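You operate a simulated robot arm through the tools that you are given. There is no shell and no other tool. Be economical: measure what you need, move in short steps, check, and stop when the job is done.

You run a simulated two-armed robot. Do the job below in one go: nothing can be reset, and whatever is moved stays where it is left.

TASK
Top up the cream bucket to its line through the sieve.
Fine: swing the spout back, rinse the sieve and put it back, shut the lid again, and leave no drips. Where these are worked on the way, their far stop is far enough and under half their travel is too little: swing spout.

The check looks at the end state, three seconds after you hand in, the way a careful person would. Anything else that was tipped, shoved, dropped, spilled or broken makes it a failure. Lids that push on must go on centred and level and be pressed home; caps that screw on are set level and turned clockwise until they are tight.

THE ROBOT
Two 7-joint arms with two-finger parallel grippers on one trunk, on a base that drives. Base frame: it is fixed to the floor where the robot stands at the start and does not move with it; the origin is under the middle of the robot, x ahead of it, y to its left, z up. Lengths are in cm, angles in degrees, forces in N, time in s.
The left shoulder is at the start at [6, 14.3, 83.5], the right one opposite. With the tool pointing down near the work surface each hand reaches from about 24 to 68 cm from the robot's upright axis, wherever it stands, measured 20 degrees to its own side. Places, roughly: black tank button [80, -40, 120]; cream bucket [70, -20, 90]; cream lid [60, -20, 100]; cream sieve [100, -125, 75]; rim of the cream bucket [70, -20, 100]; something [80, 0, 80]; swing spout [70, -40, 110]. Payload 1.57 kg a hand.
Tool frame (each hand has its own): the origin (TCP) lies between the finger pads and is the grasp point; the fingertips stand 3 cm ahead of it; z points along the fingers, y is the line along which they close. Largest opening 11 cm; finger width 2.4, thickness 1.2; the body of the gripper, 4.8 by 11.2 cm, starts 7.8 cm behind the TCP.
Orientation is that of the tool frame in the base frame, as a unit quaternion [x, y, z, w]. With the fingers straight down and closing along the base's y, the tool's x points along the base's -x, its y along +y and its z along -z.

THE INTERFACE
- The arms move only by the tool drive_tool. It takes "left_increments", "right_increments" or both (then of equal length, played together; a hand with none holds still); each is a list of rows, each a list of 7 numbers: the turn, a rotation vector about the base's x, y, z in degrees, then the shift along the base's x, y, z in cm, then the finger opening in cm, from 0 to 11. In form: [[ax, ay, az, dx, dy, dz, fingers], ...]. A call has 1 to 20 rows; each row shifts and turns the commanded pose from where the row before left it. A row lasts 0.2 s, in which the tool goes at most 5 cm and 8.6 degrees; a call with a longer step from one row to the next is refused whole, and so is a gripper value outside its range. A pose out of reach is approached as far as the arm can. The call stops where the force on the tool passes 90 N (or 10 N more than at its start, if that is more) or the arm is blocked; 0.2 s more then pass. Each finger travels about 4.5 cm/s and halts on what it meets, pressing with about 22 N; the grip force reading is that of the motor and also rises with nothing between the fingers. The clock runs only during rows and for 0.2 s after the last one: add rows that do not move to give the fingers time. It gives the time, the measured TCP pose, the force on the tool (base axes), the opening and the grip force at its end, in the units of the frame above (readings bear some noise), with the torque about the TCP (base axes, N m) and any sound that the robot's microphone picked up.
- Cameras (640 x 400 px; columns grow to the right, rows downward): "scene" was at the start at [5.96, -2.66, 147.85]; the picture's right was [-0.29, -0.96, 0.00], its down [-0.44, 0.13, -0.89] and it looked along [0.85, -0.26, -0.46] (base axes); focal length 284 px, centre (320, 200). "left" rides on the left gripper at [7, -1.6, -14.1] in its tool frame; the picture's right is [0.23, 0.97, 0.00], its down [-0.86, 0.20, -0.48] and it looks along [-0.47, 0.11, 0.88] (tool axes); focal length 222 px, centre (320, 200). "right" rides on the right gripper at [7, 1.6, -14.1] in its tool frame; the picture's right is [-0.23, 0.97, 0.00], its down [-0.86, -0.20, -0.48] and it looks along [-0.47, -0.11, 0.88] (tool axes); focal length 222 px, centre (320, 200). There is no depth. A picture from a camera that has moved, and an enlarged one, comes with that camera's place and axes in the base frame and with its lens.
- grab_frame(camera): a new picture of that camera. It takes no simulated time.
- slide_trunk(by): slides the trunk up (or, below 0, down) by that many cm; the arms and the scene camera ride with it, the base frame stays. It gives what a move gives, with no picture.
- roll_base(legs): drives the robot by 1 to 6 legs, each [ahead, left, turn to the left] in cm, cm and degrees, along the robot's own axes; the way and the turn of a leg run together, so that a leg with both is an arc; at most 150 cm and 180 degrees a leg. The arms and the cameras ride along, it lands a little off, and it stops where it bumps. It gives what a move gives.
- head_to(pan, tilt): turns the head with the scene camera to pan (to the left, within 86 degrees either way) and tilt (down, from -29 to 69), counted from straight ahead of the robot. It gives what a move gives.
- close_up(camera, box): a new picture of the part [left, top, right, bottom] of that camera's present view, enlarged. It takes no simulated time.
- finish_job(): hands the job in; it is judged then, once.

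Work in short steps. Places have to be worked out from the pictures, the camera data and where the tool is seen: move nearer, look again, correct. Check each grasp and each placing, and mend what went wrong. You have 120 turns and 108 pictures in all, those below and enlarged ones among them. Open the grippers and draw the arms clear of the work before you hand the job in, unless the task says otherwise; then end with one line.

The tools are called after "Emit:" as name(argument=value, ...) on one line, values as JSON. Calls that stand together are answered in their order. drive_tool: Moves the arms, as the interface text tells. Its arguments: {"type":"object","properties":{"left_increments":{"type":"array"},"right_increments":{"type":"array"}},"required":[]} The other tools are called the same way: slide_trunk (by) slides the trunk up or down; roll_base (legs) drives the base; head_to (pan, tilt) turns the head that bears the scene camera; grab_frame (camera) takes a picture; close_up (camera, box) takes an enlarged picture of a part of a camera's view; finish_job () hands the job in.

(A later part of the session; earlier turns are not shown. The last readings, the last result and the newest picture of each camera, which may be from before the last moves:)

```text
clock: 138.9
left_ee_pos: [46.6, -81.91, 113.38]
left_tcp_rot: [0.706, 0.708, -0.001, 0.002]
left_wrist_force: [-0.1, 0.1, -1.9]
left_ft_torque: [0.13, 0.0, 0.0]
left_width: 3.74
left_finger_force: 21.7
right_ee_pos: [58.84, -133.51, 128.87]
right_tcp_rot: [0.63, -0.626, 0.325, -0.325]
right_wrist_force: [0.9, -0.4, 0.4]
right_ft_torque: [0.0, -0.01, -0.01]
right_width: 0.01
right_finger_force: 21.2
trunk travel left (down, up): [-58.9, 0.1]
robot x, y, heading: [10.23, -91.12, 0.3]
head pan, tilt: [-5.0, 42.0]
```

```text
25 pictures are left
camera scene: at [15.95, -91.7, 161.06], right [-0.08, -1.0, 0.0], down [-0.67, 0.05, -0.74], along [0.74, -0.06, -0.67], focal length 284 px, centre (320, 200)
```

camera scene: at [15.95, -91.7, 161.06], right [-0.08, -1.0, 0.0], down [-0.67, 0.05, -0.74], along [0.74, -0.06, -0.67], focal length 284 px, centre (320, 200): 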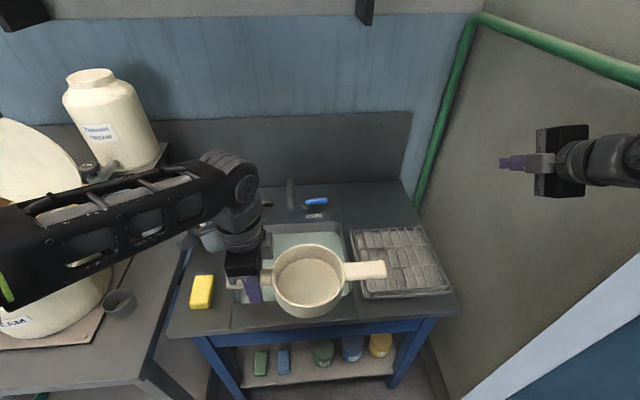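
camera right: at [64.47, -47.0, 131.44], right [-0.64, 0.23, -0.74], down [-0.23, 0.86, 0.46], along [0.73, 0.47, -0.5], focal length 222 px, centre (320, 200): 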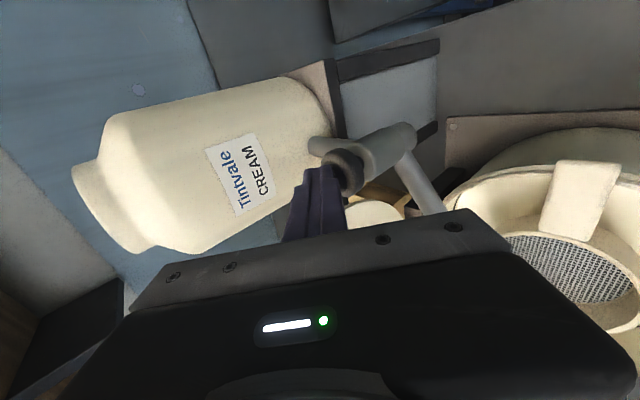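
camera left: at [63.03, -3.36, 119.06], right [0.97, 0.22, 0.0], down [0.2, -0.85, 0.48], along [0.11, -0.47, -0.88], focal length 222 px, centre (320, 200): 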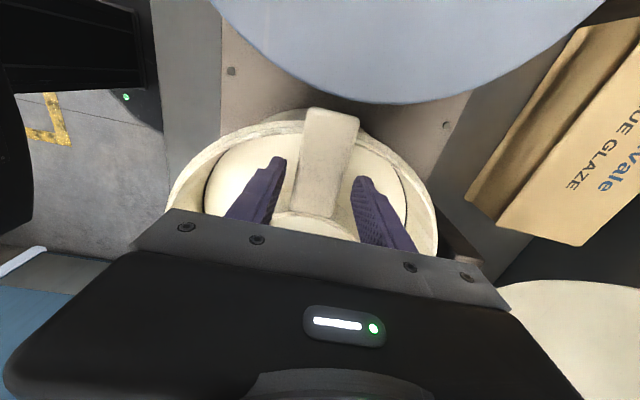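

I enlarge the tap and its levers.

Emit:
close_up(camera="scene", box=[240, 165, 340, 230])

```text
6.15 times, centred on (290, 198) of scene
camera zoom: at [15.95, -91.7, 161.06], right [-0.08, -1.0, 0.0], down [-0.67, 0.05, -0.74], along [0.74, -0.06, -0.67], focal length 1749 px, centre (505, 215)
```

zoom: 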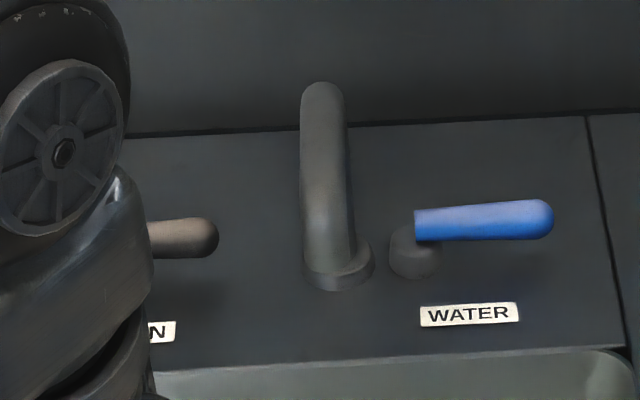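

From the wrist views the lever pivot is near (98,−91.5), its tip (97.7,−100.5,83). I move up to the counter, keep the sieve to the left over the sink, and bring the right hand, fingers open 4 cm and steeply pitched, above the lever.

Emit:
drive_tool(left_increments=[[0, 0, 0, 0, 4, 0, 2], [0, 0, 0, 0, 4, 0, 2], [0, 0, 0, 0, 4, 0, 2], [0, 0, 0, 0, 2, 0, 2], [0, 0, 0, 0, 0, 0, 2]], right_increments=[[0, 7, 0, 0, 4, 0, 4], [0, 7, 0, 0, 4, 0, 4], [0, 7, 0, 0, 4, 0, 4], [0, 7, 0, 0, 4, 0, 4], [0, 7, 0, 0, 3, -2, 4]])

Emit:
roll_base(legs=[[14.5, 0, 0]])

Emit:
drive_tool(right_increments=[[0, 0, 0, 3, 3, -2.5, 4], [0, 0, 0, 3, 3, -2.5, 4], [0, 0, 0, 3, 3, -2.5, 4], [0, 0, 0, 3, 3, -2.5, 4], [0, 0, 0, 3, 3, -2.5, 4], [0, 0, 0, 2, 1.5, -3, 4], [0, 0, 0, 2, 0, -4, 4], [0, 0, 0, 2, 0, -4, 4], [0, 0, 0, 0, 0, 0, 4]])

Emit:
grab_frame(camera="right")

```text
clock: 140.1
left_ee_pos: [46.56, -67.85, 113.44]
left_tcp_rot: [0.706, 0.708, -0.002, 0.001]
left_wrist_force: [-0.1, 0.4, -1.1]
left_ft_torque: [0.15, 0.02, 0.01]
left_width: 3.75
left_finger_force: 22.3
right_ee_pos: [58.92, -114.34, 126.94]
right_tcp_rot: [0.699, -0.695, 0.12, -0.122]
right_wrist_force: [0.2, 0.1, -0.1]
right_ft_torque: [-0.02, 0.02, -0.01]
right_width: 3.99
right_finger_force: 0.1
trunk travel left (down, up): [-58.9, 0.1]
robot x, y, heading: [10.65, -90.8, 0.7]
head pan, tilt: [-5.0, 42.0]
```

```text
clock: 141.4
left_ee_pos: [61.13, -67.98, 113.47]
left_tcp_rot: [0.706, 0.708, -0.002, 0.001]
left_wrist_force: [0.4, -0.5, -1.6]
left_ft_torque: [0.19, 0.08, 0.02]
left_width: 3.76
left_finger_force: 21.9
right_ee_pos: [73.59, -114.47, 127.05]
right_tcp_rot: [0.698, -0.695, 0.121, -0.122]
right_wrist_force: [0.3, 0.2, -0.4]
right_ft_torque: [-0.02, 0.03, 0.02]
right_width: 4.01
right_finger_force: 0.3
trunk travel left (down, up): [-58.9, 0.1]
robot x, y, heading: [24.88, -91.01, 0.1]
head pan, tilt: [-5.0, 42.0]
```

```text
clock: 143.4
left_ee_pos: [61.05, -67.86, 113.35]
left_tcp_rot: [0.706, 0.708, 0.0, 0.003]
left_wrist_force: [0.2, 0.1, -1.7]
left_ft_torque: [0.14, -0.01, 0.01]
left_width: 3.75
left_finger_force: 21.6
right_ee_pos: [94.37, -97.93, 103.49]
right_tcp_rot: [0.698, -0.695, 0.12, -0.122]
right_wrist_force: [-0.1, -0.2, 0.0]
right_ft_torque: [0.01, -0.02, 0.01]
right_width: 4.0
right_finger_force: 0.1
trunk travel left (down, up): [-58.9, 0.1]
robot x, y, heading: [24.69, -90.73, 0.4]
head pan, tilt: [-5.0, 42.0]
```

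```text
23 pictures are left
camera right: at [88.17, -105.08, 116.23], right [-0.92, 0.22, -0.33], down [0.02, 0.85, 0.52], along [0.4, 0.47, -0.79], focal length 222 px, centre (320, 200)
```

right: 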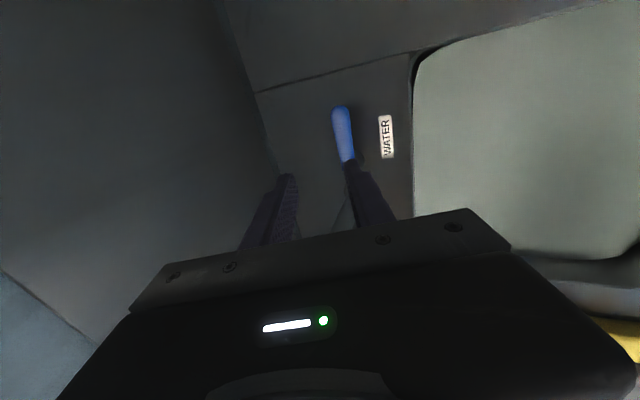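

The lever tip is at (98.0,−100.3). I descend straddling the lever near its end.

Emit:
drive_tool(right_increments=[[0, 0, 0, 0.5, 0, -4, 4], [0, 0, 0, 0.6, 0, -4, 4], [0, 0, 0, 0.7, 0, -4, 4], [0, 0, 0, 0.7, 0, -3.5, 4], [0, 0, 0, 0.5, 0, -2.5, 4], [0, 0, 0, 0, 0, -0.5, 4], [0, 0, 0, 0, 0, 0, 4]])

Emit:
grab_frame(camera="right")

```text
clock: 144.8
left_ee_pos: [60.25, -68.04, 113.83]
left_tcp_rot: [0.707, 0.707, 0.001, 0.004]
left_wrist_force: [0.5, -0.6, -2.9]
left_ft_torque: [0.15, 0.04, -0.02]
left_width: 3.74
left_finger_force: 21.8
right_ee_pos: [97.56, -97.93, 88.23]
right_tcp_rot: [-0.694, 0.695, -0.13, 0.136]
right_wrist_force: [-43.4, -8.8, 69.0]
right_ft_torque: [-0.54, 3.62, 0.11]
right_width: 5.55
right_finger_force: 8.4
trunk travel left (down, up): [-58.9, 0.1]
robot x, y, heading: [24.86, -91.13, 0.3]
head pan, tilt: [-5.0, 42.0]
stopped in row 6 (right hand): the force on the tool passed its limit at 97 N (the readings are from after the stop); the commanded pose is now the measured one
```

```text
22 pictures are left
camera right: at [90.85, -105.13, 100.69], right [-0.91, 0.23, -0.36], down [0.01, 0.85, 0.52], along [0.42, 0.47, -0.77], focal length 222 px, centre (320, 200)
```

right: 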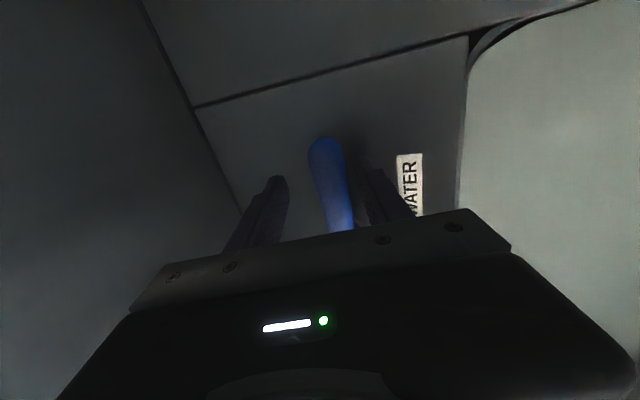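

The front fingertip touched the counter (so it lies at z≈84); the lever is between the fingers. I raise slightly, and try swinging the lever toward the front.

Emit:
drive_tool(right_increments=[[0, 0, 0, 0, 0, 0.8, 4.4], [0, 0, 0, 0, 0, 0, 4.4], [0, 0, 0, -0.8, 0, 0, 4.4], [0, 0, 0, -0.8, 0.1, 0, 4.4], [0, 0, 0, -0.8, 0.2, 0, 4.4], [0, 0, 0, 0, 0, 0, 4.4]])

Emit:
grab_frame(camera="right")

```text
clock: 146.2
left_ee_pos: [61.13, -68.09, 113.49]
left_tcp_rot: [0.706, 0.708, 0.0, 0.002]
left_wrist_force: [-0.2, 0.4, -0.7]
left_ft_torque: [0.22, -0.04, -0.01]
left_width: 3.78
left_finger_force: 22.3
right_ee_pos: [95.88, -97.77, 87.76]
right_tcp_rot: [-0.695, 0.695, -0.128, 0.132]
right_wrist_force: [17.2, -7.8, 17.1]
right_ft_torque: [-0.48, -0.42, 0.18]
right_width: 2.74
right_finger_force: 0.1
trunk travel left (down, up): [-58.9, 0.1]
robot x, y, heading: [24.93, -90.91, 0.4]
head pan, tilt: [-5.0, 42.0]
```

```text
21 pictures are left
camera right: at [89.17, -104.97, 100.25], right [-0.91, 0.23, -0.35], down [0.01, 0.85, 0.52], along [0.42, 0.47, -0.78], focal length 222 px, centre (320, 200)
```

right: 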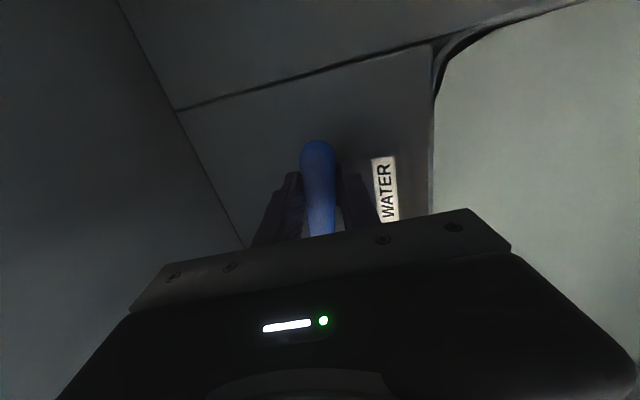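

The lever has begun to turn toward the front (its slant changed). I raise a little and carry on along its arc.

Emit:
drive_tool(right_increments=[[0, 0, 0, -0.6, 0.2, 0.5, 4.4], [0, 0, 0, -0.8, 0.3, 0.2, 4.4], [0, 0, 0, -0.8, 0.4, 0, 4.4], [0, 0, 0, -0.8, 0.5, 0, 4.4], [0, 0, 0, -0.8, 0.6, 0, 4.4], [0, 0, 0, 0, 0, 0, 4.4]])

Emit:
grab_frame(camera="scene")

```text
clock: 147.6
left_ee_pos: [61.24, -68.34, 113.41]
left_tcp_rot: [0.706, 0.708, -0.001, 0.001]
left_wrist_force: [0.0, -0.2, -0.9]
left_ft_torque: [0.12, 0.0, 0.02]
left_width: 3.76
left_finger_force: 22.0
right_ee_pos: [92.07, -96.46, 88.24]
right_tcp_rot: [-0.694, 0.697, -0.128, 0.129]
right_wrist_force: [23.0, -26.6, 4.7]
right_ft_torque: [-0.52, -0.05, -1.98]
right_width: 5.32
right_finger_force: 32.7
trunk travel left (down, up): [-58.9, 0.1]
robot x, y, heading: [24.88, -90.66, -0.1]
head pan, tilt: [-5.0, 42.0]
```

```text
20 pictures are left
camera scene: at [30.66, -92.01, 161.05], right [-0.08, -1.0, 0.0], down [-0.67, 0.06, -0.74], along [0.74, -0.06, -0.67], focal length 284 px, centre (320, 200)
```

scene: 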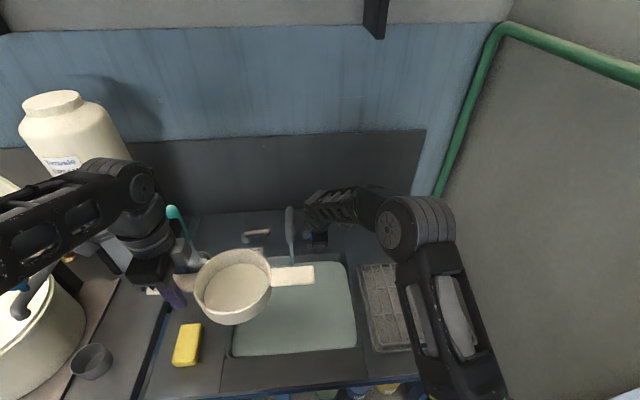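

I enlarge the tap to see whether water runs and how the lever stands.

Emit:
close_up(camera="scene", box=[250, 190, 370, 290])

```text
4.00 times, centred on (310, 240) of scene
camera zoom: at [30.66, -92.01, 161.05], right [-0.08, -1.0, 0.0], down [-0.67, 0.06, -0.74], along [0.74, -0.06, -0.67], focal length 1137 px, centre (360, 40)
```

zoom: 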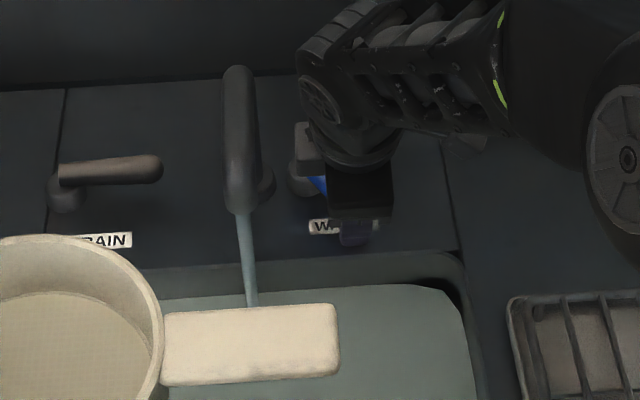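

Water is running, outlet ≈ (85.3,−87.6,95). I lift the right hand off the lever and aside, and lower the sieve in front of the stream.

Emit:
drive_tool(right_increments=[[0, 0, 0, 0.3, -0.2, 0, 5], [0, 0, 0, -0.7, 0, 2, 5], [0, 0, 0, -1.3, 0, 4, 5], [0, 0, 0, -1.3, 0, 4, 5], [0, 0, 0, -2, -3, 3, 5], [0, 0, 0, -3, -3, 2, 5], [0, 0, 0, -3, -3, 2, 5], [0, 0, 0, -3, -3, 2, 5], [0, 0, 0, -2, -4, 0, 5], [0, 0, 0, 0, -4, 0, 5], [0, 0, 0, 0, -4, 0, 5]], left_increments=[[0, 0, 0, 0, 0, 0, 2], [0, 0, 0, 0, 0, 0, 2], [0, 0, 0, 0, 0, 0, 2], [0, 0, 0, 0, 0, 0, 2], [0, 0, 0, 0, 0, 0, 2], [0, 0, 0, 0, 0, 0, 2], [0, 0, 0, 0.5, -2, -4, 2], [0, 0, 0, 0.5, -2, -4, 2], [0, 0, 0, 1, -2, -4, 2], [0, 0, 0, 1, -2, -4, 2], [0, 0, 0, 0, -1.7, -4, 2]])

Emit:
drive_tool(left_increments=[[0, 0, 0, 1, 0, -2.5, 2], [0, 0, 0, 3, 0, 0, 2], [0, 0, 0, 0, 0, 0, 2]])

Emit:
close_up(camera="scene", box=[180, 180, 400, 340])

```text
clock: 149.9
left_ee_pos: [63.98, -77.82, 93.38]
left_tcp_rot: [0.706, 0.708, 0.0, 0.003]
left_wrist_force: [0.6, -0.2, -1.9]
left_ft_torque: [0.16, 0.02, 0.02]
left_width: 3.75
left_finger_force: 21.8
right_ee_pos: [75.83, -120.11, 107.25]
right_tcp_rot: [0.697, -0.694, 0.126, -0.13]
right_wrist_force: [0.4, -1.3, -0.4]
right_ft_torque: [0.0, 0.07, 0.02]
right_width: 5.01
right_finger_force: 0.0
trunk travel left (down, up): [-58.9, 0.1]
robot x, y, heading: [25.17, -91.03, 0.0]
head pan, tilt: [-5.0, 42.0]
```

```text
clock: 150.8
left_ee_pos: [67.93, -77.65, 90.87]
left_tcp_rot: [0.707, 0.707, -0.001, 0.001]
left_wrist_force: [0.4, -0.3, -1.9]
left_ft_torque: [0.15, -0.03, -0.02]
left_width: 3.73
left_finger_force: 22.4
right_ee_pos: [75.87, -119.93, 107.18]
right_tcp_rot: [0.696, -0.694, 0.126, -0.13]
right_wrist_force: [-0.7, -0.1, -0.1]
right_ft_torque: [-0.03, -0.01, -0.01]
right_width: 5.01
right_finger_force: 0.0
trunk travel left (down, up): [-58.9, 0.1]
robot x, y, heading: [24.7, -90.83, -0.1]
head pan, tilt: [-5.0, 42.0]
```

```text
2.50 times, centred on (290, 260) of scene
camera zoom: at [30.38, -91.68, 161.06], right [-0.08, -1.0, 0.0], down [-0.67, 0.06, -0.74], along [0.74, -0.06, -0.67], focal length 711 px, centre (395, 50)
```

zoom: 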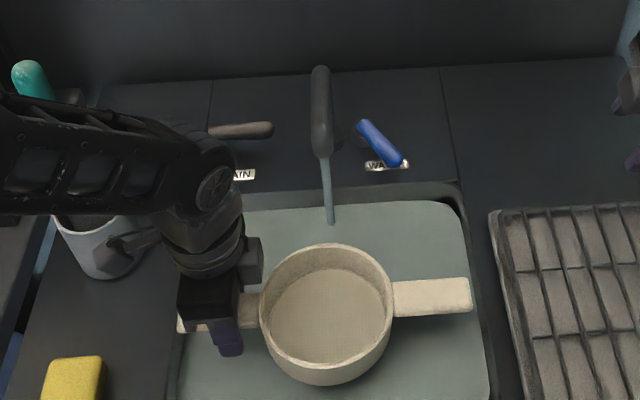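

The stream falls well inside the sink. I slide the sieve forward under it and move it about so the whole mesh is rinsed.

Emit:
drive_tool(left_increments=[[0, 0, 0, 3, 0, -0.5, 2], [0, 0, 0, 3, 0, 0, 2], [0, 0, 0, 3, 0, 0, 2], [0, 0, 0, 3, 0, 0, 2], [0, 0, 0, 2.5, 0, 0, 2], [0, 0, 0, 1.5, 0, 0, 2], [0, 0, 0, 0, 0, 0, 2], [0, 0, 0, 0, 0, 0, 2], [0, 0, 0, 0, 0, 0, 2]])

Emit:
close_up(camera="scene", box=[220, 180, 380, 300])

```text
clock: 152.8
left_ee_pos: [83.96, -77.7, 90.44]
left_tcp_rot: [0.706, 0.708, -0.001, 0.001]
left_wrist_force: [0.3, -0.5, -2.0]
left_ft_torque: [0.14, -0.01, 0.0]
left_width: 3.74
left_finger_force: 21.9
right_ee_pos: [75.84, -119.85, 107.22]
right_tcp_rot: [0.697, -0.694, 0.128, -0.13]
right_wrist_force: [-0.3, 0.0, 0.1]
right_ft_torque: [0.02, 0.01, 0.0]
right_width: 4.99
right_finger_force: 0.0
trunk travel left (down, up): [-58.9, 0.1]
robot x, y, heading: [24.81, -90.74, 0.1]
head pan, tilt: [-5.0, 42.0]
```

```text
3.33 times, centred on (300, 240) of scene
camera zoom: at [30.41, -91.66, 161.06], right [-0.08, -1.0, 0.0], down [-0.67, 0.06, -0.74], along [0.74, -0.06, -0.67], focal length 948 px, centre (387, 67)
```

zoom: 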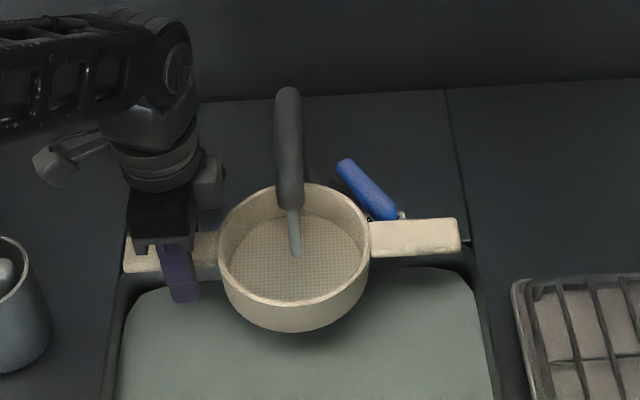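

The stream is going through the sieve. I circle it gently (keeping away from the lever) so all of the mesh gets water.

Emit:
drive_tool(left_increments=[[0, 0, 0, 0, 1.5, 0, 2], [0, 0, 0, 0, 1.5, 0, 2], [0, 0, 0, 0, 1, 0, 2], [0, 0, 0, -1, 0, 0, 2], [0, 0, 0, -1, 0, 0, 2], [0, 0, 0, -1, -1, 0, 2], [0, 0, 0, -1, -1.5, 0, 2], [0, 0, 0, 0, -1.5, 0, 2], [0, 0, 0, 0, -1.5, 0, 2], [0, 0, 0, 0, -1.5, 0, 2], [0, 0, 0, 0, -1.0, 0, 2], [0, 0, 0, 0, 0, 0, 2], [0, 0, 0, 1, 0.5, 0, 2], [0, 0, 0, 1, 1, 0, 2], [0, 0, 0, 1, 1.5, 0, 2], [0, 0, 0, 1, 1, 0, 2], [0, 0, 0, 0, 0, 0, 2], [0, 0, 0, 0, 0, 0, 2], [0, 0, 0, 0, 0, 0, 2], [0, 0, 0, 0, 0, 0, 2]])

Emit:
close_up(camera="scene", box=[260, 210, 340, 270])

```text
clock: 156.9
left_ee_pos: [84.06, -77.67, 90.41]
left_tcp_rot: [0.706, 0.708, -0.001, 0.001]
left_wrist_force: [-0.5, -0.4, -2.5]
left_ft_torque: [0.2, 0.01, -0.01]
left_width: 3.74
left_finger_force: 21.7
right_ee_pos: [75.88, -119.95, 107.22]
right_tcp_rot: [0.696, -0.694, 0.126, -0.131]
right_wrist_force: [0.1, 0.4, 0.5]
right_ft_torque: [0.01, 0.0, -0.05]
right_width: 5.0
right_finger_force: 0.0
trunk travel left (down, up): [-58.9, 0.1]
robot x, y, heading: [24.86, -90.75, 0.3]
head pan, tilt: [-5.0, 42.0]
```

```text
6.67 times, centred on (300, 240) of scene
camera zoom: at [30.42, -91.66, 161.06], right [-0.08, -1.0, 0.0], down [-0.67, 0.06, -0.74], along [0.74, -0.06, -0.67], focal length 1895 px, centre (453, -67)
```

zoom: 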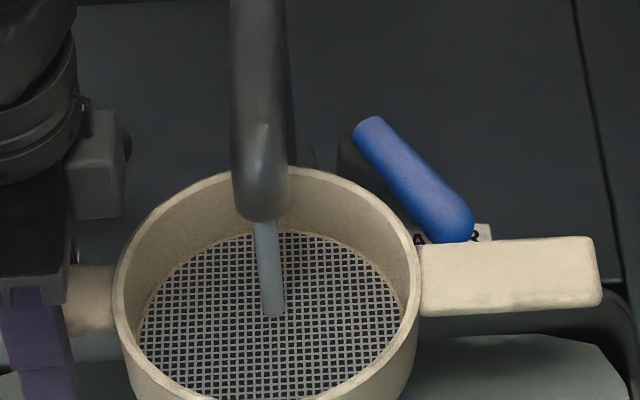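

The mesh is clean. I draw the sieve back over the sink to drip, and return the right hand to straddle the lever at its turned position.

Emit:
drive_tool(left_increments=[[0, 0, 0, -3, 0, 0, 2], [0, 0, 0, -4, 0, 0, 2], [0, 0, 0, -4, 1, 0, 2], [0, 0, 0, -4, 2, 1, 2], [0, 0, 0, -3, 2, 2, 2], [0, 0, 0, 0, 2, 2, 2], [0, 0, 0, 0, 0, 0, 2], [0, 0, 0, 0, 0, 0, 2], [0, 0, 0, 0, 0, 0, 2], [0, 0, 0, 0, 0, 0, 2], [0, 0, 0, 0, 0, 0, 2], [0, 0, 0, 0, 0, 0, 2]], right_increments=[[0, 0, 0, 0, 0, 0, 5], [0, 0, 0, 0, 0, 0, 5], [0, 0, 0, 0, 0, 0, 5], [0, 0, 0, 0, 4, 0, 5], [0, 0, 0, 0, 4, 0, 5], [0, 0, 0, 2, 4, 0, 5], [0, 0, 0, 3, 3, -1, 5], [0, 0, 0, 3, 3, -1, 5], [0, 0, 0, 3, 3, -2, 5], [0, 0, 0, 2, 2.5, -2, 5], [0, 0, 0, 1, 0, -3, 5], [0, 0, 0, 0.5, 0, -3, 5]])

Emit:
grab_frame(camera="right")

```text
clock: 159.6
left_ee_pos: [65.95, -70.68, 95.45]
left_tcp_rot: [0.706, 0.708, -0.001, 0.002]
left_wrist_force: [-0.7, 1.0, -2.1]
left_ft_torque: [0.18, -0.01, -0.01]
left_width: 3.75
left_finger_force: 22.4
right_ee_pos: [90.42, -96.4, 95.21]
right_tcp_rot: [0.696, -0.695, 0.126, -0.131]
right_wrist_force: [-0.1, 0.1, -0.3]
right_ft_torque: [-0.01, -0.01, 0.0]
right_width: 5.02
right_finger_force: 0.0
trunk travel left (down, up): [-58.9, 0.1]
robot x, y, heading: [24.79, -91.0, 0.3]
head pan, tilt: [-5.0, 42.0]
```

```text
15 pictures are left
camera right: at [83.75, -103.52, 107.73], right [-0.91, 0.23, -0.35], down [0.01, 0.85, 0.52], along [0.41, 0.47, -0.78], focal length 222 px, centre (320, 200)
```

right: 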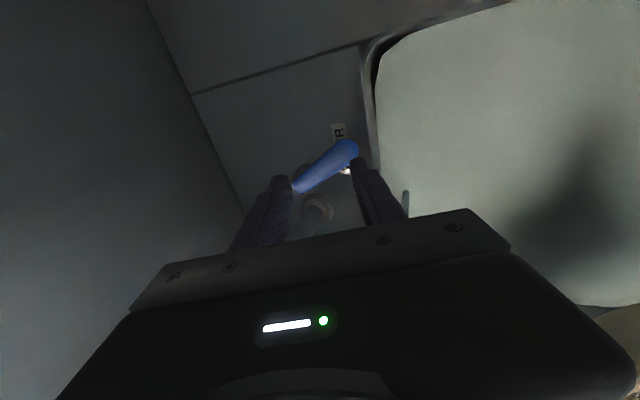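

The lever now points mostly to the front. I'll close the fingers into a stick, put it on the lever's inner side and push it back around to its rest.

Emit:
drive_tool(right_increments=[[0, 0, 0, 0, 1.2, 0, 0], [0, 0, 0, 0, 1.2, 0, 0], [0, 0, 0, 0, 1.0, -1, 0], [0, 0, 0, 0, 0, -2, 0], [0, 0, 0, 0, 0, -2, 0], [0, 0, 0, 0, 0, -1.8, 0], [0, 0, 0, 0.35, -1.15, 0, 0], [0, 0, 0, 0.35, -1.15, 0, 0], [0, 0, 0, 0.55, -0.75, 0, 0], [0, 0, 0, 0.55, -0.75, 0, 0], [0, 0, 0, 0.75, -0.6, 0, 0], [0, 0, 0, 0.75, -0.6, 0, 0], [0, 0, 0, 0.85, -0.4, 0, 0], [0, 0, 0, 0.85, -0.4, 0, 0], [0, 0, 0, 0.6, -0.1, 0, 0], [0, 0, 0, 0, 0, 0, 0]])

Emit:
close_up(camera="scene", box=[240, 180, 380, 290])

```text
clock: 162.9
left_ee_pos: [65.25, -70.48, 95.75]
left_tcp_rot: [0.706, 0.708, 0.001, 0.005]
left_wrist_force: [0.1, -0.2, -1.6]
left_ft_torque: [0.16, 0.01, -0.01]
left_width: 3.75
left_finger_force: 22.4
right_ee_pos: [94.48, -98.42, 88.3]
right_tcp_rot: [0.699, -0.694, 0.12, -0.123]
right_wrist_force: [-66.4, 12.4, 8.9]
right_ft_torque: [0.19, 0.98, 0.76]
right_width: 0.0
right_finger_force: 21.2
trunk travel left (down, up): [-58.9, 0.1]
robot x, y, heading: [24.59, -90.51, 0.2]
head pan, tilt: [-5.0, 42.0]
```

```text
3.64 times, centred on (310, 235) of scene
camera zoom: at [29.34, -91.44, 161.09], right [-0.08, -1.0, 0.0], down [-0.66, 0.05, -0.75], along [0.74, -0.06, -0.66], focal length 1034 px, centre (356, 73)
```

zoom: 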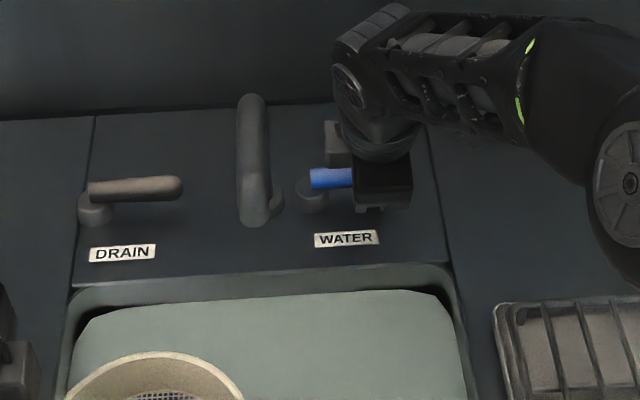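

The water is off and the lever at its stop. I withdraw the right hand and let the sieve drip over the sink for several seconds.

Emit:
drive_tool(right_increments=[[0, 0, 0, -1.5, 0, 0, 0], [0, 0, 0, -1.5, 0, 3, 0], [0, 0, 0, -2, -1, 4, 0], [0, 0, 0, -3, -2, 3.3, 0], [0, 0, 0, -3, -2, 3, 0], [0, 0, 0, -4, -2, 2, 0], [0, 0, 0, -4, -2, 2, 0], [0, 0, 0, -4, -2, 2, 0], [0, 0, 0, -4, -2, 2, 0], [0, 0, 0, -4, -2, 2, 0], [0, 0, 0, -4, -1, 2, 0], [0, 0, 0, -3, -1, 2, 0], [0, 0, 0, 0, 0, 0, 0], [0, 0, 0, 0, 0, 0, 0], [0, 0, 0, 0, 0, 0, 0], [0, 0, 0, 0, 0, 0, 0], [0, 0, 0, 0, 0, 0, 0], [0, 0, 0, 0, 0, 0, 0], [0, 0, 0, 0, 0, 0, 0], [0, 0, 0, 0, 0, 0, 0]])

Emit:
drive_tool(left_increments=[[0, 0, 0, 0, -2, 0, 2], [0, 0, 0, 0, -2, 0, 2], [0, 0, 0, 0, 0, 0, 2], [0, 0, 0, 0, 0, 0, 2], [0, 0, 0, 0, 0, 0, 2], [0, 0, 0, 0, 0, 0, 2], [0, 0, 0, 0, 0, 0, 2], [0, 0, 0, 0, 0, 0, 2], [0, 0, 0, 0, 0, 0, 2], [0, 0, 0, 0, 0, 0, 2], [0, 0, 0, 0, 0, 0, 2], [0, 0, 0, 0, 0, 0, 2], [0, 0, 0, 0, 0, 0, 2], [0, 0, 0, 0, 0, 0, 2], [0, 0, 0, 0, 0, 0, 2], [0, 0, 0, 0, 0, 0, 2], [0, 0, 0, 0, 0, 0, 2], [0, 0, 0, 0, 0, 0, 2], [0, 0, 0, 0, 0, 0, 2], [0, 0, 0, 0, 0, 0, 2]])

Emit:
drive_tool(left_increments=[[0, 0, 0, 0, 0, 0, 2], [0, 0, 0, 0, 0, 0, 2], [0, 0, 0, 0, 0, 0, 2], [0, 0, 0, 0, 0, 0, 2], [0, 0, 0, 0, 0, 0, 2], [0, 0, 0, 0, 0, 0, 2], [0, 0, 0, 0, 0, 0, 2], [0, 0, 0, 0, 0, 0, 2], [0, 0, 0, 0, 0, 0, 2], [0, 0, 0, 0, 0, 0, 2], [0, 0, 0, 0, 0, 0, 2], [0, 0, 0, 0, 0, 0, 2], [0, 0, 0, 0, 0, 0, 2], [0, 0, 0, 0, 0, 0, 2], [0, 0, 0, 0, 0, 0, 2]])

Emit:
grab_frame(camera="scene")

```text
clock: 167.2
left_ee_pos: [65.92, -70.62, 95.4]
left_tcp_rot: [0.707, 0.707, -0.001, 0.002]
left_wrist_force: [0.5, -0.6, -1.6]
left_ft_torque: [0.11, -0.01, 0.0]
left_width: 3.7
left_finger_force: 21.8
right_ee_pos: [58.01, -115.92, 115.72]
right_tcp_rot: [0.696, -0.695, 0.126, -0.13]
right_wrist_force: [-0.1, 0.1, -0.4]
right_ft_torque: [-0.01, 0.02, -0.02]
right_width: 0.0
right_finger_force: 21.6
trunk travel left (down, up): [-58.9, 0.1]
robot x, y, heading: [24.99, -90.81, 0.1]
head pan, tilt: [-5.0, 42.0]
```

```text
clock: 171.3
left_ee_pos: [65.96, -74.6, 95.45]
left_tcp_rot: [0.707, 0.708, -0.001, 0.002]
left_wrist_force: [-0.9, 1.1, -2.3]
left_ft_torque: [0.16, 0.01, -0.01]
left_width: 3.74
left_finger_force: 22.5
right_ee_pos: [57.8, -115.96, 115.7]
right_tcp_rot: [0.696, -0.695, 0.127, -0.13]
right_wrist_force: [-0.3, -0.1, -0.1]
right_ft_torque: [-0.01, -0.03, -0.02]
right_width: 0.0
right_finger_force: 21.2
trunk travel left (down, up): [-58.9, 0.1]
robot x, y, heading: [24.98, -90.62, 0.1]
head pan, tilt: [-5.0, 42.0]
```

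```text
clock: 174.6
left_ee_pos: [65.87, -74.58, 95.46]
left_tcp_rot: [0.707, 0.708, 0.0, 0.002]
left_wrist_force: [-0.1, -0.1, -1.2]
left_ft_torque: [0.16, 0.02, 0.01]
left_width: 3.76
left_finger_force: 22.2
right_ee_pos: [57.92, -115.93, 115.74]
right_tcp_rot: [0.696, -0.695, 0.127, -0.13]
right_wrist_force: [0.7, 0.4, -0.3]
right_ft_torque: [0.0, 0.01, -0.01]
right_width: 0.01
right_finger_force: 21.1
trunk travel left (down, up): [-58.9, 0.1]
robot x, y, heading: [24.8, -90.57, 0.2]
head pan, tilt: [-5.0, 42.0]
```

```text
13 pictures are left
camera scene: at [30.4, -91.66, 161.06], right [-0.08, -1.0, 0.0], down [-0.67, 0.06, -0.74], along [0.74, -0.06, -0.67], focal length 284 px, centre (320, 200)
```

scene: 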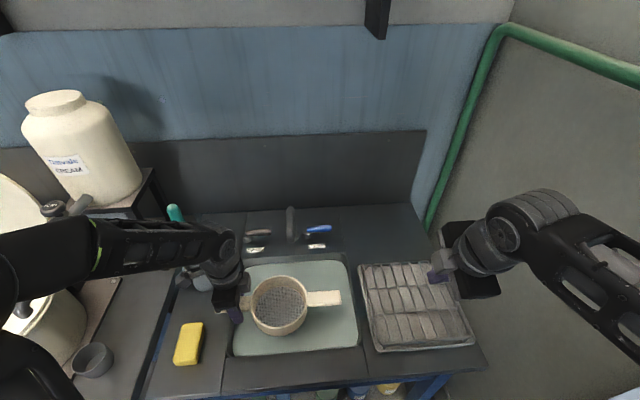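

All calm. I raise the sieve, pre-turn it +64° so it points forward, then back off and turn the base right as before.

Emit:
drive_tool(left_increments=[[0, 0, 0, 0, 0, 4, 2], [0, 0, 0, -2, 0, 4, 2], [0, 0, 0, -3, 0, 4, 2], [0, 0, 0, -3, 0, 4, 2], [0, 0, 0, -3, 0, 2, 2], [0, 0, 8, -1, 0, 0, 2], [0, 0, 8, 0, 0, 0, 2], [0, 0, 8, 0, 0, 0, 2], [0, 0, 8, 0, 0, 0, 2], [0, 0, 8, 0, 0, 0, 2], [0, 0, 8, 0, 0, 0, 2], [0, 0, 8, 0, 0, 0, 2], [0, 0, 8, 0, 0, 0, 2]])

Emit:
roll_base(legs=[[-8, 0, 0], [0, 0, -64]])

Emit:
roll_base(legs=[[9.5, 6.5, 0]])

```text
clock: 177.3
left_ee_pos: [54.06, -74.65, 113.4]
left_tcp_rot: [0.223, 0.975, 0.001, 0.002]
left_wrist_force: [-0.1, 0.6, -2.3]
left_ft_torque: [0.03, 0.15, 0.01]
left_width: 3.73
left_finger_force: 21.7
right_ee_pos: [57.9, -115.94, 115.84]
right_tcp_rot: [0.696, -0.695, 0.126, -0.13]
right_wrist_force: [-0.4, 0.2, -0.5]
right_ft_torque: [0.01, -0.05, 0.01]
right_width: 0.01
right_finger_force: 20.9
trunk travel left (down, up): [-58.9, 0.1]
robot x, y, heading: [24.79, -90.62, 0.4]
head pan, tilt: [-5.0, 42.0]
```

```text
clock: 181.2
left_ee_pos: [44.26, -109.92, 113.48]
left_tcp_rot: [0.705, 0.709, 0.0, 0.001]
left_wrist_force: [-0.3, 0.0, -1.7]
left_ft_torque: [0.17, 0.0, 0.0]
left_width: 3.75
left_finger_force: 22.4
right_ee_pos: [9.11, -131.76, 115.75]
right_tcp_rot: [-0.224, 0.957, -0.176, 0.044]
right_wrist_force: [-0.4, 0.2, -0.8]
right_ft_torque: [0.0, 0.0, 0.0]
right_width: 0.0
right_finger_force: 21.4
trunk travel left (down, up): [-58.9, 0.1]
robot x, y, heading: [16.64, -91.39, -63.6]
head pan, tilt: [-5.0, 42.0]
```

```text
clock: 182.5
left_ee_pos: [52.92, -114.75, 113.37]
left_tcp_rot: [0.703, 0.711, -0.001, 0.002]
left_wrist_force: [-1.1, 0.5, -1.5]
left_ft_torque: [0.13, -0.09, -0.01]
left_width: 3.77
left_finger_force: 22.1
right_ee_pos: [17.85, -136.73, 115.74]
right_tcp_rot: [-0.226, 0.957, -0.176, 0.044]
right_wrist_force: [0.4, 1.5, 0.3]
right_ft_torque: [-0.02, -0.07, 0.02]
right_width: 0.0
right_finger_force: 21.0
trunk travel left (down, up): [-58.9, 0.1]
robot x, y, heading: [25.51, -95.99, -63.6]
head pan, tilt: [-5.0, 42.0]
stopped in leg 1: the robot was blocked; the commanded pose is now the measured one
```

The base is in the same place as for the pick-up. I bring the sieve back over its home spot.

Emit:
drive_tool(left_increments=[[0, 0, 0, 4.1, 0.5, 0, 2], [0, 0, 0, 4.1, 0.5, 0, 2], [0, 0, 0, 4.1, 0.5, 0, 2], [0, 0, 0, 4.1, 0.5, 0, 2], [0, 0, 0, 4.1, 0.5, 0, 2], [0, 0, 0, 4.1, 0.5, -1, 2], [0, 0, 0, 4.1, 0.5, -2, 2], [0, 0, 0, 4.1, 0.5, -2, 2], [0, 0, 0, 4.1, 0.5, -2, 2], [0, 0, 0, 4.1, 0.5, -2, 2], [0, 0, -0.4, 4.1, 0.5, -2, 2], [0, 0, 0, 0, 0, -2.5, 2], [0, 0, 0, 0, 0, 0, 2]])

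Emit:
head_to(pan=58, tilt=42)

Emit:
grab_frame(camera="scene")

```text
clock: 185.3
left_ee_pos: [98.13, -109.24, 99.93]
left_tcp_rot: [0.706, 0.709, -0.001, 0.002]
left_wrist_force: [-0.3, -0.7, -1.7]
left_ft_torque: [0.14, 0.02, -0.05]
left_width: 3.78
left_finger_force: 22.9
right_ee_pos: [17.94, -136.78, 115.69]
right_tcp_rot: [-0.226, 0.957, -0.177, 0.045]
right_wrist_force: [0.5, -0.2, 0.5]
right_ft_torque: [0.01, 0.0, 0.01]
right_width: 0.01
right_finger_force: 21.3
trunk travel left (down, up): [-58.9, 0.1]
robot x, y, heading: [25.51, -95.95, -63.3]
head pan, tilt: [-5.0, 42.0]
```

```text
clock: 186.6
left_ee_pos: [98.18, -109.15, 99.85]
left_tcp_rot: [0.706, 0.708, -0.001, 0.001]
left_wrist_force: [-0.4, 0.2, -1.6]
left_ft_torque: [0.14, 0.01, 0.02]
left_width: 3.75
left_finger_force: 22.0
right_ee_pos: [17.98, -136.74, 115.67]
right_tcp_rot: [-0.227, 0.957, -0.175, 0.045]
right_wrist_force: [0.8, -0.2, 0.1]
right_ft_torque: [0.01, -0.03, -0.01]
right_width: 0.0
right_finger_force: 21.7
trunk travel left (down, up): [-58.9, 0.1]
robot x, y, heading: [25.69, -95.9, -63.1]
head pan, tilt: [58.0, 42.0]
```

```text
12 pictures are left
camera scene: at [32.65, -94.11, 161.06], right [-0.09, -1.0, 0.0], down [-0.67, 0.06, -0.74], along [0.74, -0.07, -0.67], focal length 284 px, centre (320, 200)
```

scene: 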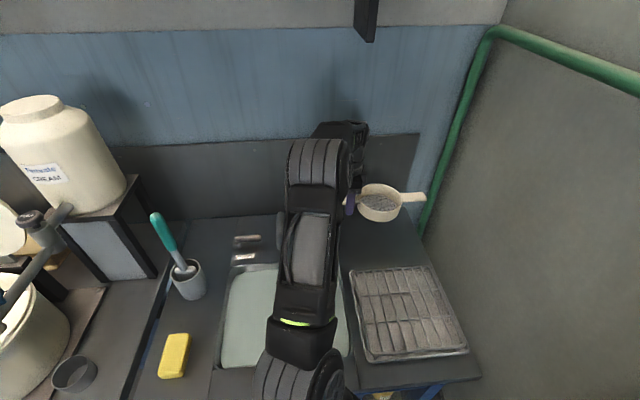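

Lowering to just above the counter, then by small steps until the weight is taken.

Emit:
drive_tool(left_increments=[[0, 0, 0, -0.1, 0, -4, 2], [0, 0, 0, 0, 0, -4, 2], [0, 0, 0, 0, 0, -3, 2], [0, 0, 0, 0, 0, -1.2, 2], [0, 0, 0, 0, 0, -0.3, 2], [0, 0, 0, 0, 0, -0.2, 2], [0, 0, 0, 0, 0, 0, 2]])

```text
clock: 188.2
left_ee_pos: [98.18, -109.35, 87.2]
left_tcp_rot: [0.705, 0.71, 0.001, 0.002]
left_wrist_force: [0.4, 1.9, 3.8]
left_ft_torque: [-0.71, 0.0, 0.07]
left_width: 3.75
left_finger_force: 22.4
right_ee_pos: [18.02, -136.78, 115.81]
right_tcp_rot: [-0.227, 0.957, -0.177, 0.045]
right_wrist_force: [-0.5, 0.1, 0.5]
right_ft_torque: [0.0, 0.0, 0.02]
right_width: 0.0
right_finger_force: 20.9
trunk travel left (down, up): [-58.9, 0.1]
robot x, y, heading: [25.4, -95.59, -63.3]
head pan, tilt: [58.0, 42.0]
```

Contact (+5 N) at the home height. I open, rise straight up and check.

Emit:
drive_tool(left_increments=[[0, 0, 0, 0, 0, -0.1, 2], [0, 0, 0, 0, 0, 0, 5.6], [0, 0, 0, 0, 0, 0, 5.6], [0, 0, 0, 0, 0, 0, 5.6], [0, 0, 0, 0, 0, 2, 5.6], [0, 0, 0, 0, 0, 4, 5.6], [0, 0, 0, 0, 0, 4, 5.6], [0, 0, 0, -1, 0, 4, 5.6], [0, 0, 0, -3, 0, 4, 5.6], [0, 0, 0, -3, 0, 4, 5.6], [0, 0, 0, -4, 0, 3, 5.6], [0, 0, 0, -4, 0, 1, 5.6], [0, 0, 0, -4, 0, 0, 5.6], [0, 0, 0, -4, 0, 0, 5.6], [0, 0, 0, -4, 0, 0, 5.6]])

Emit:
close_up(camera="scene", box=[200, 160, 480, 380])

```text
clock: 191.4
left_ee_pos: [70.99, -109.27, 113.2]
left_tcp_rot: [0.705, 0.709, 0.0, 0.002]
left_wrist_force: [0.0, 0.2, 0.3]
left_ft_torque: [0.01, 0.01, 0.01]
left_width: 5.61
left_finger_force: 0.1
right_ee_pos: [17.83, -136.7, 115.72]
right_tcp_rot: [-0.227, 0.957, -0.176, 0.044]
right_wrist_force: [-0.4, -0.1, -0.4]
right_ft_torque: [-0.01, 0.01, -0.01]
right_width: 0.0
right_finger_force: 21.3
trunk travel left (down, up): [-58.9, 0.1]
robot x, y, heading: [25.37, -95.88, -63.4]
head pan, tilt: [58.0, 42.0]
```

```text
1.82 times, centred on (340, 270) of scene
camera zoom: at [32.52, -94.05, 161.06], right [-0.09, -1.0, 0.0], down [-0.67, 0.06, -0.74], along [0.74, -0.07, -0.67], focal length 517 px, centre (284, 73)
```

zoom: 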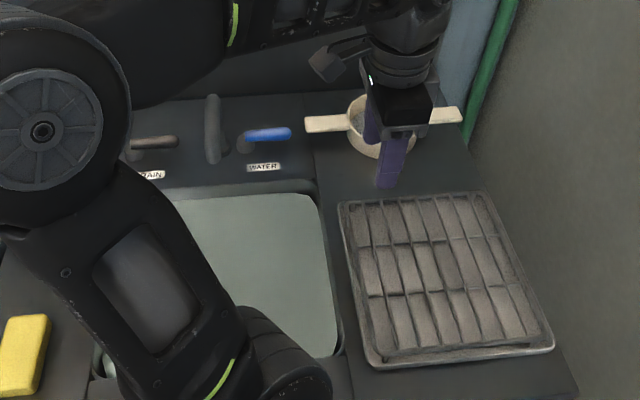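

The sieve is back in place and the lever at rest. Now I return to the bucket base pose used for opening the lid.

Emit:
roll_base(legs=[[-11, -22.4, 0], [0, 0, 63.5], [0, 85.5, 0]])

Emit:
drive_tool(right_increments=[[0, 0, 0, 2, 2, 4, 4.5], [0, 0, 0, 2, 2, 4, 4.5], [0, 0, 0, 3, 2, 3, 4.5], [0, 0, 0, 3, 2, 3, 4.5], [0, -7, 0, 3, 2, 2, 4.5], [0, -7, 0, 3, 2, 1, 4.5], [0, -7, 0, 3, 1, 1, 4.5], [0, -7, 0, 3, 1, 1, 4.5], [0, 0, 0, 0, 0, 0, 4.5]])

Emit:
head_to(pan=-10, tilt=40)

Emit:
grab_frame(camera="scene")

```text
clock: 200.1
left_ee_pos: [32.59, 23.76, 113.16]
left_tcp_rot: [0.229, 0.973, 0.0, 0.002]
left_wrist_force: [0.0, -0.4, 0.0]
left_ft_torque: [0.01, 0.02, 0.02]
left_width: 5.61
left_finger_force: 0.1
right_ee_pos: [33.37, -36.01, 115.74]
right_tcp_rot: [0.696, -0.695, 0.126, -0.131]
right_wrist_force: [0.3, 0.8, 0.4]
right_ft_torque: [-0.02, 0.04, 0.01]
right_width: 0.01
right_finger_force: 21.4
trunk travel left (down, up): [-58.9, 0.1]
robot x, y, heading: [0.06, -10.63, 0.1]
head pan, tilt: [58.0, 42.0]
```

```text
clock: 202.1
left_ee_pos: [32.63, 23.74, 113.3]
left_tcp_rot: [0.228, 0.974, 0.001, 0.001]
left_wrist_force: [-0.3, 0.2, -0.2]
left_ft_torque: [0.01, -0.04, -0.03]
left_width: 5.61
left_finger_force: 0.1
right_ee_pos: [55.3, -21.97, 134.75]
right_tcp_rot: [0.644, -0.643, 0.291, -0.295]
right_wrist_force: [0.1, 0.7, 0.4]
right_ft_torque: [0.0, -0.01, 0.0]
right_width: 4.53
right_finger_force: 0.0
trunk travel left (down, up): [-58.9, 0.1]
robot x, y, heading: [0.17, -11.31, 0.3]
head pan, tilt: [58.0, 42.0]
```

```text
clock: 203.5
left_ee_pos: [32.68, 23.84, 113.16]
left_tcp_rot: [0.228, 0.974, 0.0, 0.001]
left_wrist_force: [-0.6, -0.3, -0.2]
left_ft_torque: [-0.04, 0.02, -0.01]
left_width: 5.6
left_finger_force: 0.1
right_ee_pos: [55.32, -22.0, 134.64]
right_tcp_rot: [0.645, -0.643, 0.291, -0.294]
right_wrist_force: [0.6, 0.2, -0.5]
right_ft_torque: [-0.05, -0.01, -0.01]
right_width: 4.48
right_finger_force: 0.1
trunk travel left (down, up): [-58.9, 0.1]
robot x, y, heading: [0.13, -11.1, 0.1]
head pan, tilt: [-10.0, 40.0]
```

```text
10 pictures are left
camera scene: at [5.9, -12.52, 161.35], right [-0.17, -0.99, 0.0], down [-0.63, 0.11, -0.77], along [0.75, -0.13, -0.64], focal length 284 px, centre (320, 200)
```

scene: 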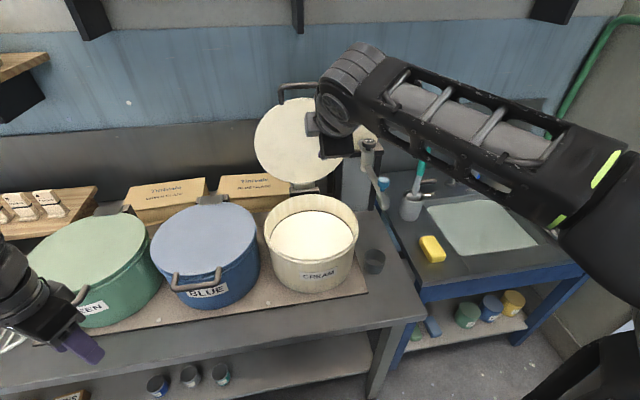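

The lid stands open as left. I level the tool to ~17° and move up in front of the bar, then look through the right camera.

Emit:
drive_tool(right_increments=[[0, -8, 0, 3, 0.4, 0.8, 4.5], [0, -8, 0, 3, 0.4, 0.8, 4.5], [0, -8, 0, 3, 0.4, 0.8, 4.5], [0, 0, 0, 3, 0.2, 0.8, 4.5], [0, 0, 0, 2.5, 0, 0.2, 4.5], [0, 0, 0, 0, 0, 0, 4.5]])

Emit:
grab_frame(camera="right")

```text
clock: 204.9
left_ee_pos: [32.61, 23.69, 113.2]
left_tcp_rot: [0.229, 0.973, 0.001, 0.001]
left_wrist_force: [-1.2, 0.5, -0.2]
left_ft_torque: [0.01, -0.01, 0.01]
left_width: 5.6
left_finger_force: 0.0
right_ee_pos: [70.05, -20.55, 138.12]
right_tcp_rot: [0.57, -0.567, 0.418, -0.423]
right_wrist_force: [0.3, -0.5, -1.0]
right_ft_torque: [-0.05, -0.03, 0.0]
right_width: 4.5
right_finger_force: 0.0
trunk travel left (down, up): [-58.9, 0.1]
robot x, y, heading: [0.0, -11.36, -0.2]
head pan, tilt: [-10.0, 40.0]
```

```text
9 pictures are left
camera right: at [55.95, -27.74, 140.66], right [-0.29, 0.23, -0.93], down [-0.4, 0.85, 0.33], along [0.87, 0.47, -0.15], focal length 222 px, centre (320, 200)
```

right: 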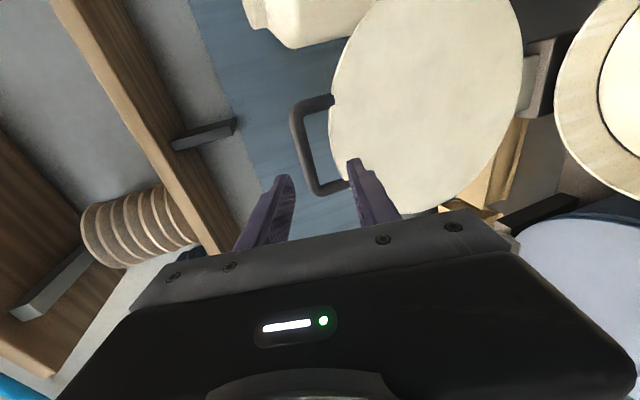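

The bar is at about (84.3,−20.4,135.9). I narrow the fingers to 2.6 and slide them over the bar along the tool axis.

Emit:
drive_tool(right_increments=[[0, 0, 0, 2.35, 0, 1.8, 2.6], [0, 0, 0, 2, 0, -0.6, 2.6], [0, 0, 0, 2, 0, -0.6, 2.6], [0, 0, 0, 2, 0, -0.6, 2.6], [0, 0, 0, 2, 0, -0.65, 2.6], [0, 0, 0, 1.5, 0, -0.45, 2.6], [0, 0, 0, 1, 0, -0.3, 2.6], [0, 0, 0, 0, 0, 0, 2.6]])

Emit:
grab_frame(camera="right")

```text
clock: 206.7
left_ee_pos: [32.68, 23.79, 113.19]
left_tcp_rot: [0.228, 0.974, 0.0, 0.002]
left_wrist_force: [0.1, -0.7, -0.2]
left_ft_torque: [0.0, 0.01, 0.02]
left_width: 5.58
left_finger_force: 0.1
right_ee_pos: [82.75, -20.58, 136.85]
right_tcp_rot: [0.57, -0.568, 0.418, -0.422]
right_wrist_force: [0.0, 0.4, 0.6]
right_ft_torque: [-0.02, -0.01, 0.0]
right_width: 2.61
right_finger_force: 0.0
trunk travel left (down, up): [-58.9, 0.1]
robot x, y, heading: [0.49, -11.21, -0.2]
head pan, tilt: [-10.0, 40.0]
```

```text
8 pictures are left
camera right: at [68.79, -27.79, 139.36], right [-0.29, 0.23, -0.93], down [-0.4, 0.85, 0.33], along [0.87, 0.47, -0.15], focal length 222 px, centre (320, 200)
```

right: 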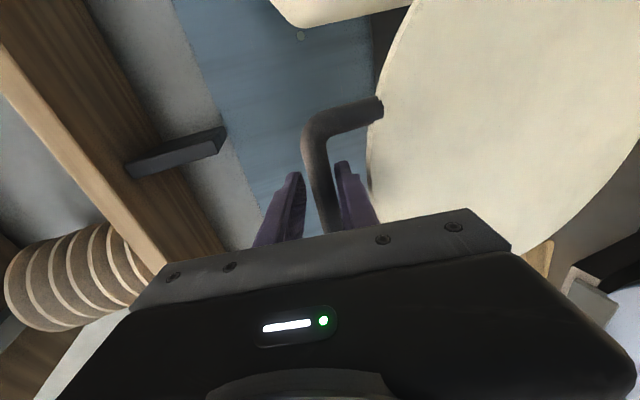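

The bar is between the fingers. I back off half a centimetre, grip it and pull the lid forward over vertical along its arc.

Emit:
drive_tool(right_increments=[[0, 0, 0, -0.5, 0, 0.1, 2.6], [0, 0, 0, 0, 0, 0, 1], [0, 0, 0, 0, 0, 0, 1], [0, 0, 0, 0, 0, 0, 1], [0, 0, 0, -1, 0, 0.1, 1], [0, 0, 0, -1, 0, 0.1, 1], [0, 0, 0, -1.1, 0, 0.1, 1], [0, 0, 0, -1.1, 0, 0, 1], [0, 0, 0, -1.5, 0, 0, 1], [0, 0, 0, -1.5, 0, -0.1, 1], [0, 0, 0, -1.5, 0, -0.2, 1], [0, 0, 0, -2.2, 0, -0.4, 1], [0, 0, 0, -2.2, 0, -0.5, 1]])

Emit:
grab_frame(camera="right")

```text
clock: 209.5
left_ee_pos: [32.6, 23.83, 113.23]
left_tcp_rot: [0.229, 0.974, 0.001, 0.002]
left_wrist_force: [-0.4, -0.3, -0.8]
left_ft_torque: [0.03, -0.03, -0.02]
left_width: 5.59
left_finger_force: 0.1
right_ee_pos: [69.18, -20.81, 135.98]
right_tcp_rot: [0.57, -0.568, 0.418, -0.422]
right_wrist_force: [-1.1, -1.7, -2.8]
right_ft_torque: [0.73, 0.19, 0.54]
right_width: 1.59
right_finger_force: 31.4
trunk travel left (down, up): [-58.9, 0.1]
robot x, y, heading: [0.09, -11.26, 0.4]
head pan, tilt: [-10.0, 40.0]
```

```text
7 pictures are left
camera right: at [55.09, -27.84, 138.54], right [-0.29, 0.23, -0.93], down [-0.4, 0.85, 0.33], along [0.87, 0.47, -0.15], focal length 222 px, centre (320, 200)
```

right: 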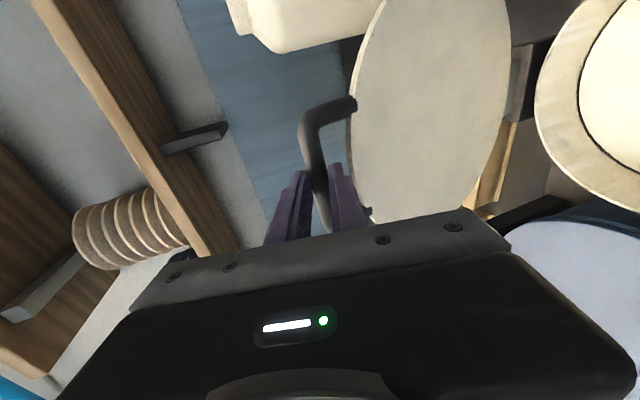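

The lid follows the grip and is now ~16° forward of vertical. I lower it further along the arc, steepening the tool as before.

Emit:
drive_tool(right_increments=[[0, 3.5, 0, -2.0, 0, -0.6, 1], [0, 3.5, 0, -2.0, 0, -0.8, 1], [0, 3.5, 0, -1.9, 0, -0.9, 1], [0, 3.5, 0, -1.9, 0, -1.0, 1], [0, 3.5, 0, -1.7, 0, -1.1, 1], [0, 3.5, 0, -1.7, 0, -1.3, 1], [0, 3.5, 0, -1.5, 0, -1.4, 1], [0, 3.5, 0, -1.5, 0, -1.6, 1], [0, 0, 0, -1.4, 0, -1.7, 1], [0, 0, 0, -1.4, 0, -1.8, 1]])

Emit:
grab_frame(camera="right")

```text
clock: 211.7
left_ee_pos: [32.66, 23.81, 113.18]
left_tcp_rot: [0.228, 0.974, 0.0, 0.001]
left_wrist_force: [0.4, 0.2, 0.4]
left_ft_torque: [0.0, 0.0, -0.04]
left_width: 5.61
left_finger_force: 0.0
right_ee_pos: [52.21, -20.63, 123.55]
right_tcp_rot: [-0.653, 0.654, -0.268, 0.271]
right_wrist_force: [-0.9, -1.1, -0.6]
right_ft_torque: [-0.3, -0.1, 0.04]
right_width: 1.56
right_finger_force: 31.5
trunk travel left (down, up): [-58.9, 0.1]
robot x, y, heading: [0.41, -11.15, 0.0]
head pan, tilt: [-10.0, 40.0]
```

```text
6 pictures are left
camera right: at [41.01, -27.79, 132.48], right [-0.69, 0.23, -0.69], down [-0.2, 0.85, 0.48], along [0.69, 0.47, -0.54], focal length 222 px, centre (320, 200)
```

right: 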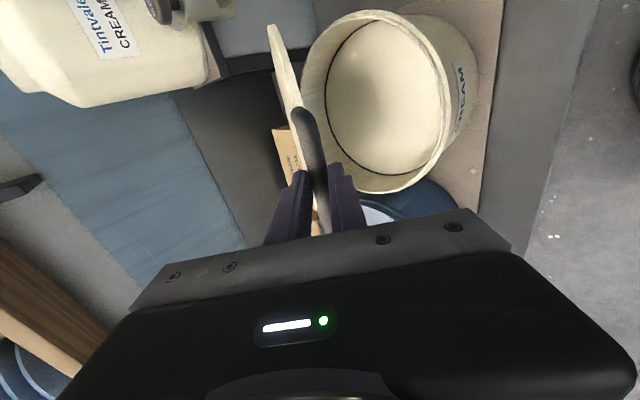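

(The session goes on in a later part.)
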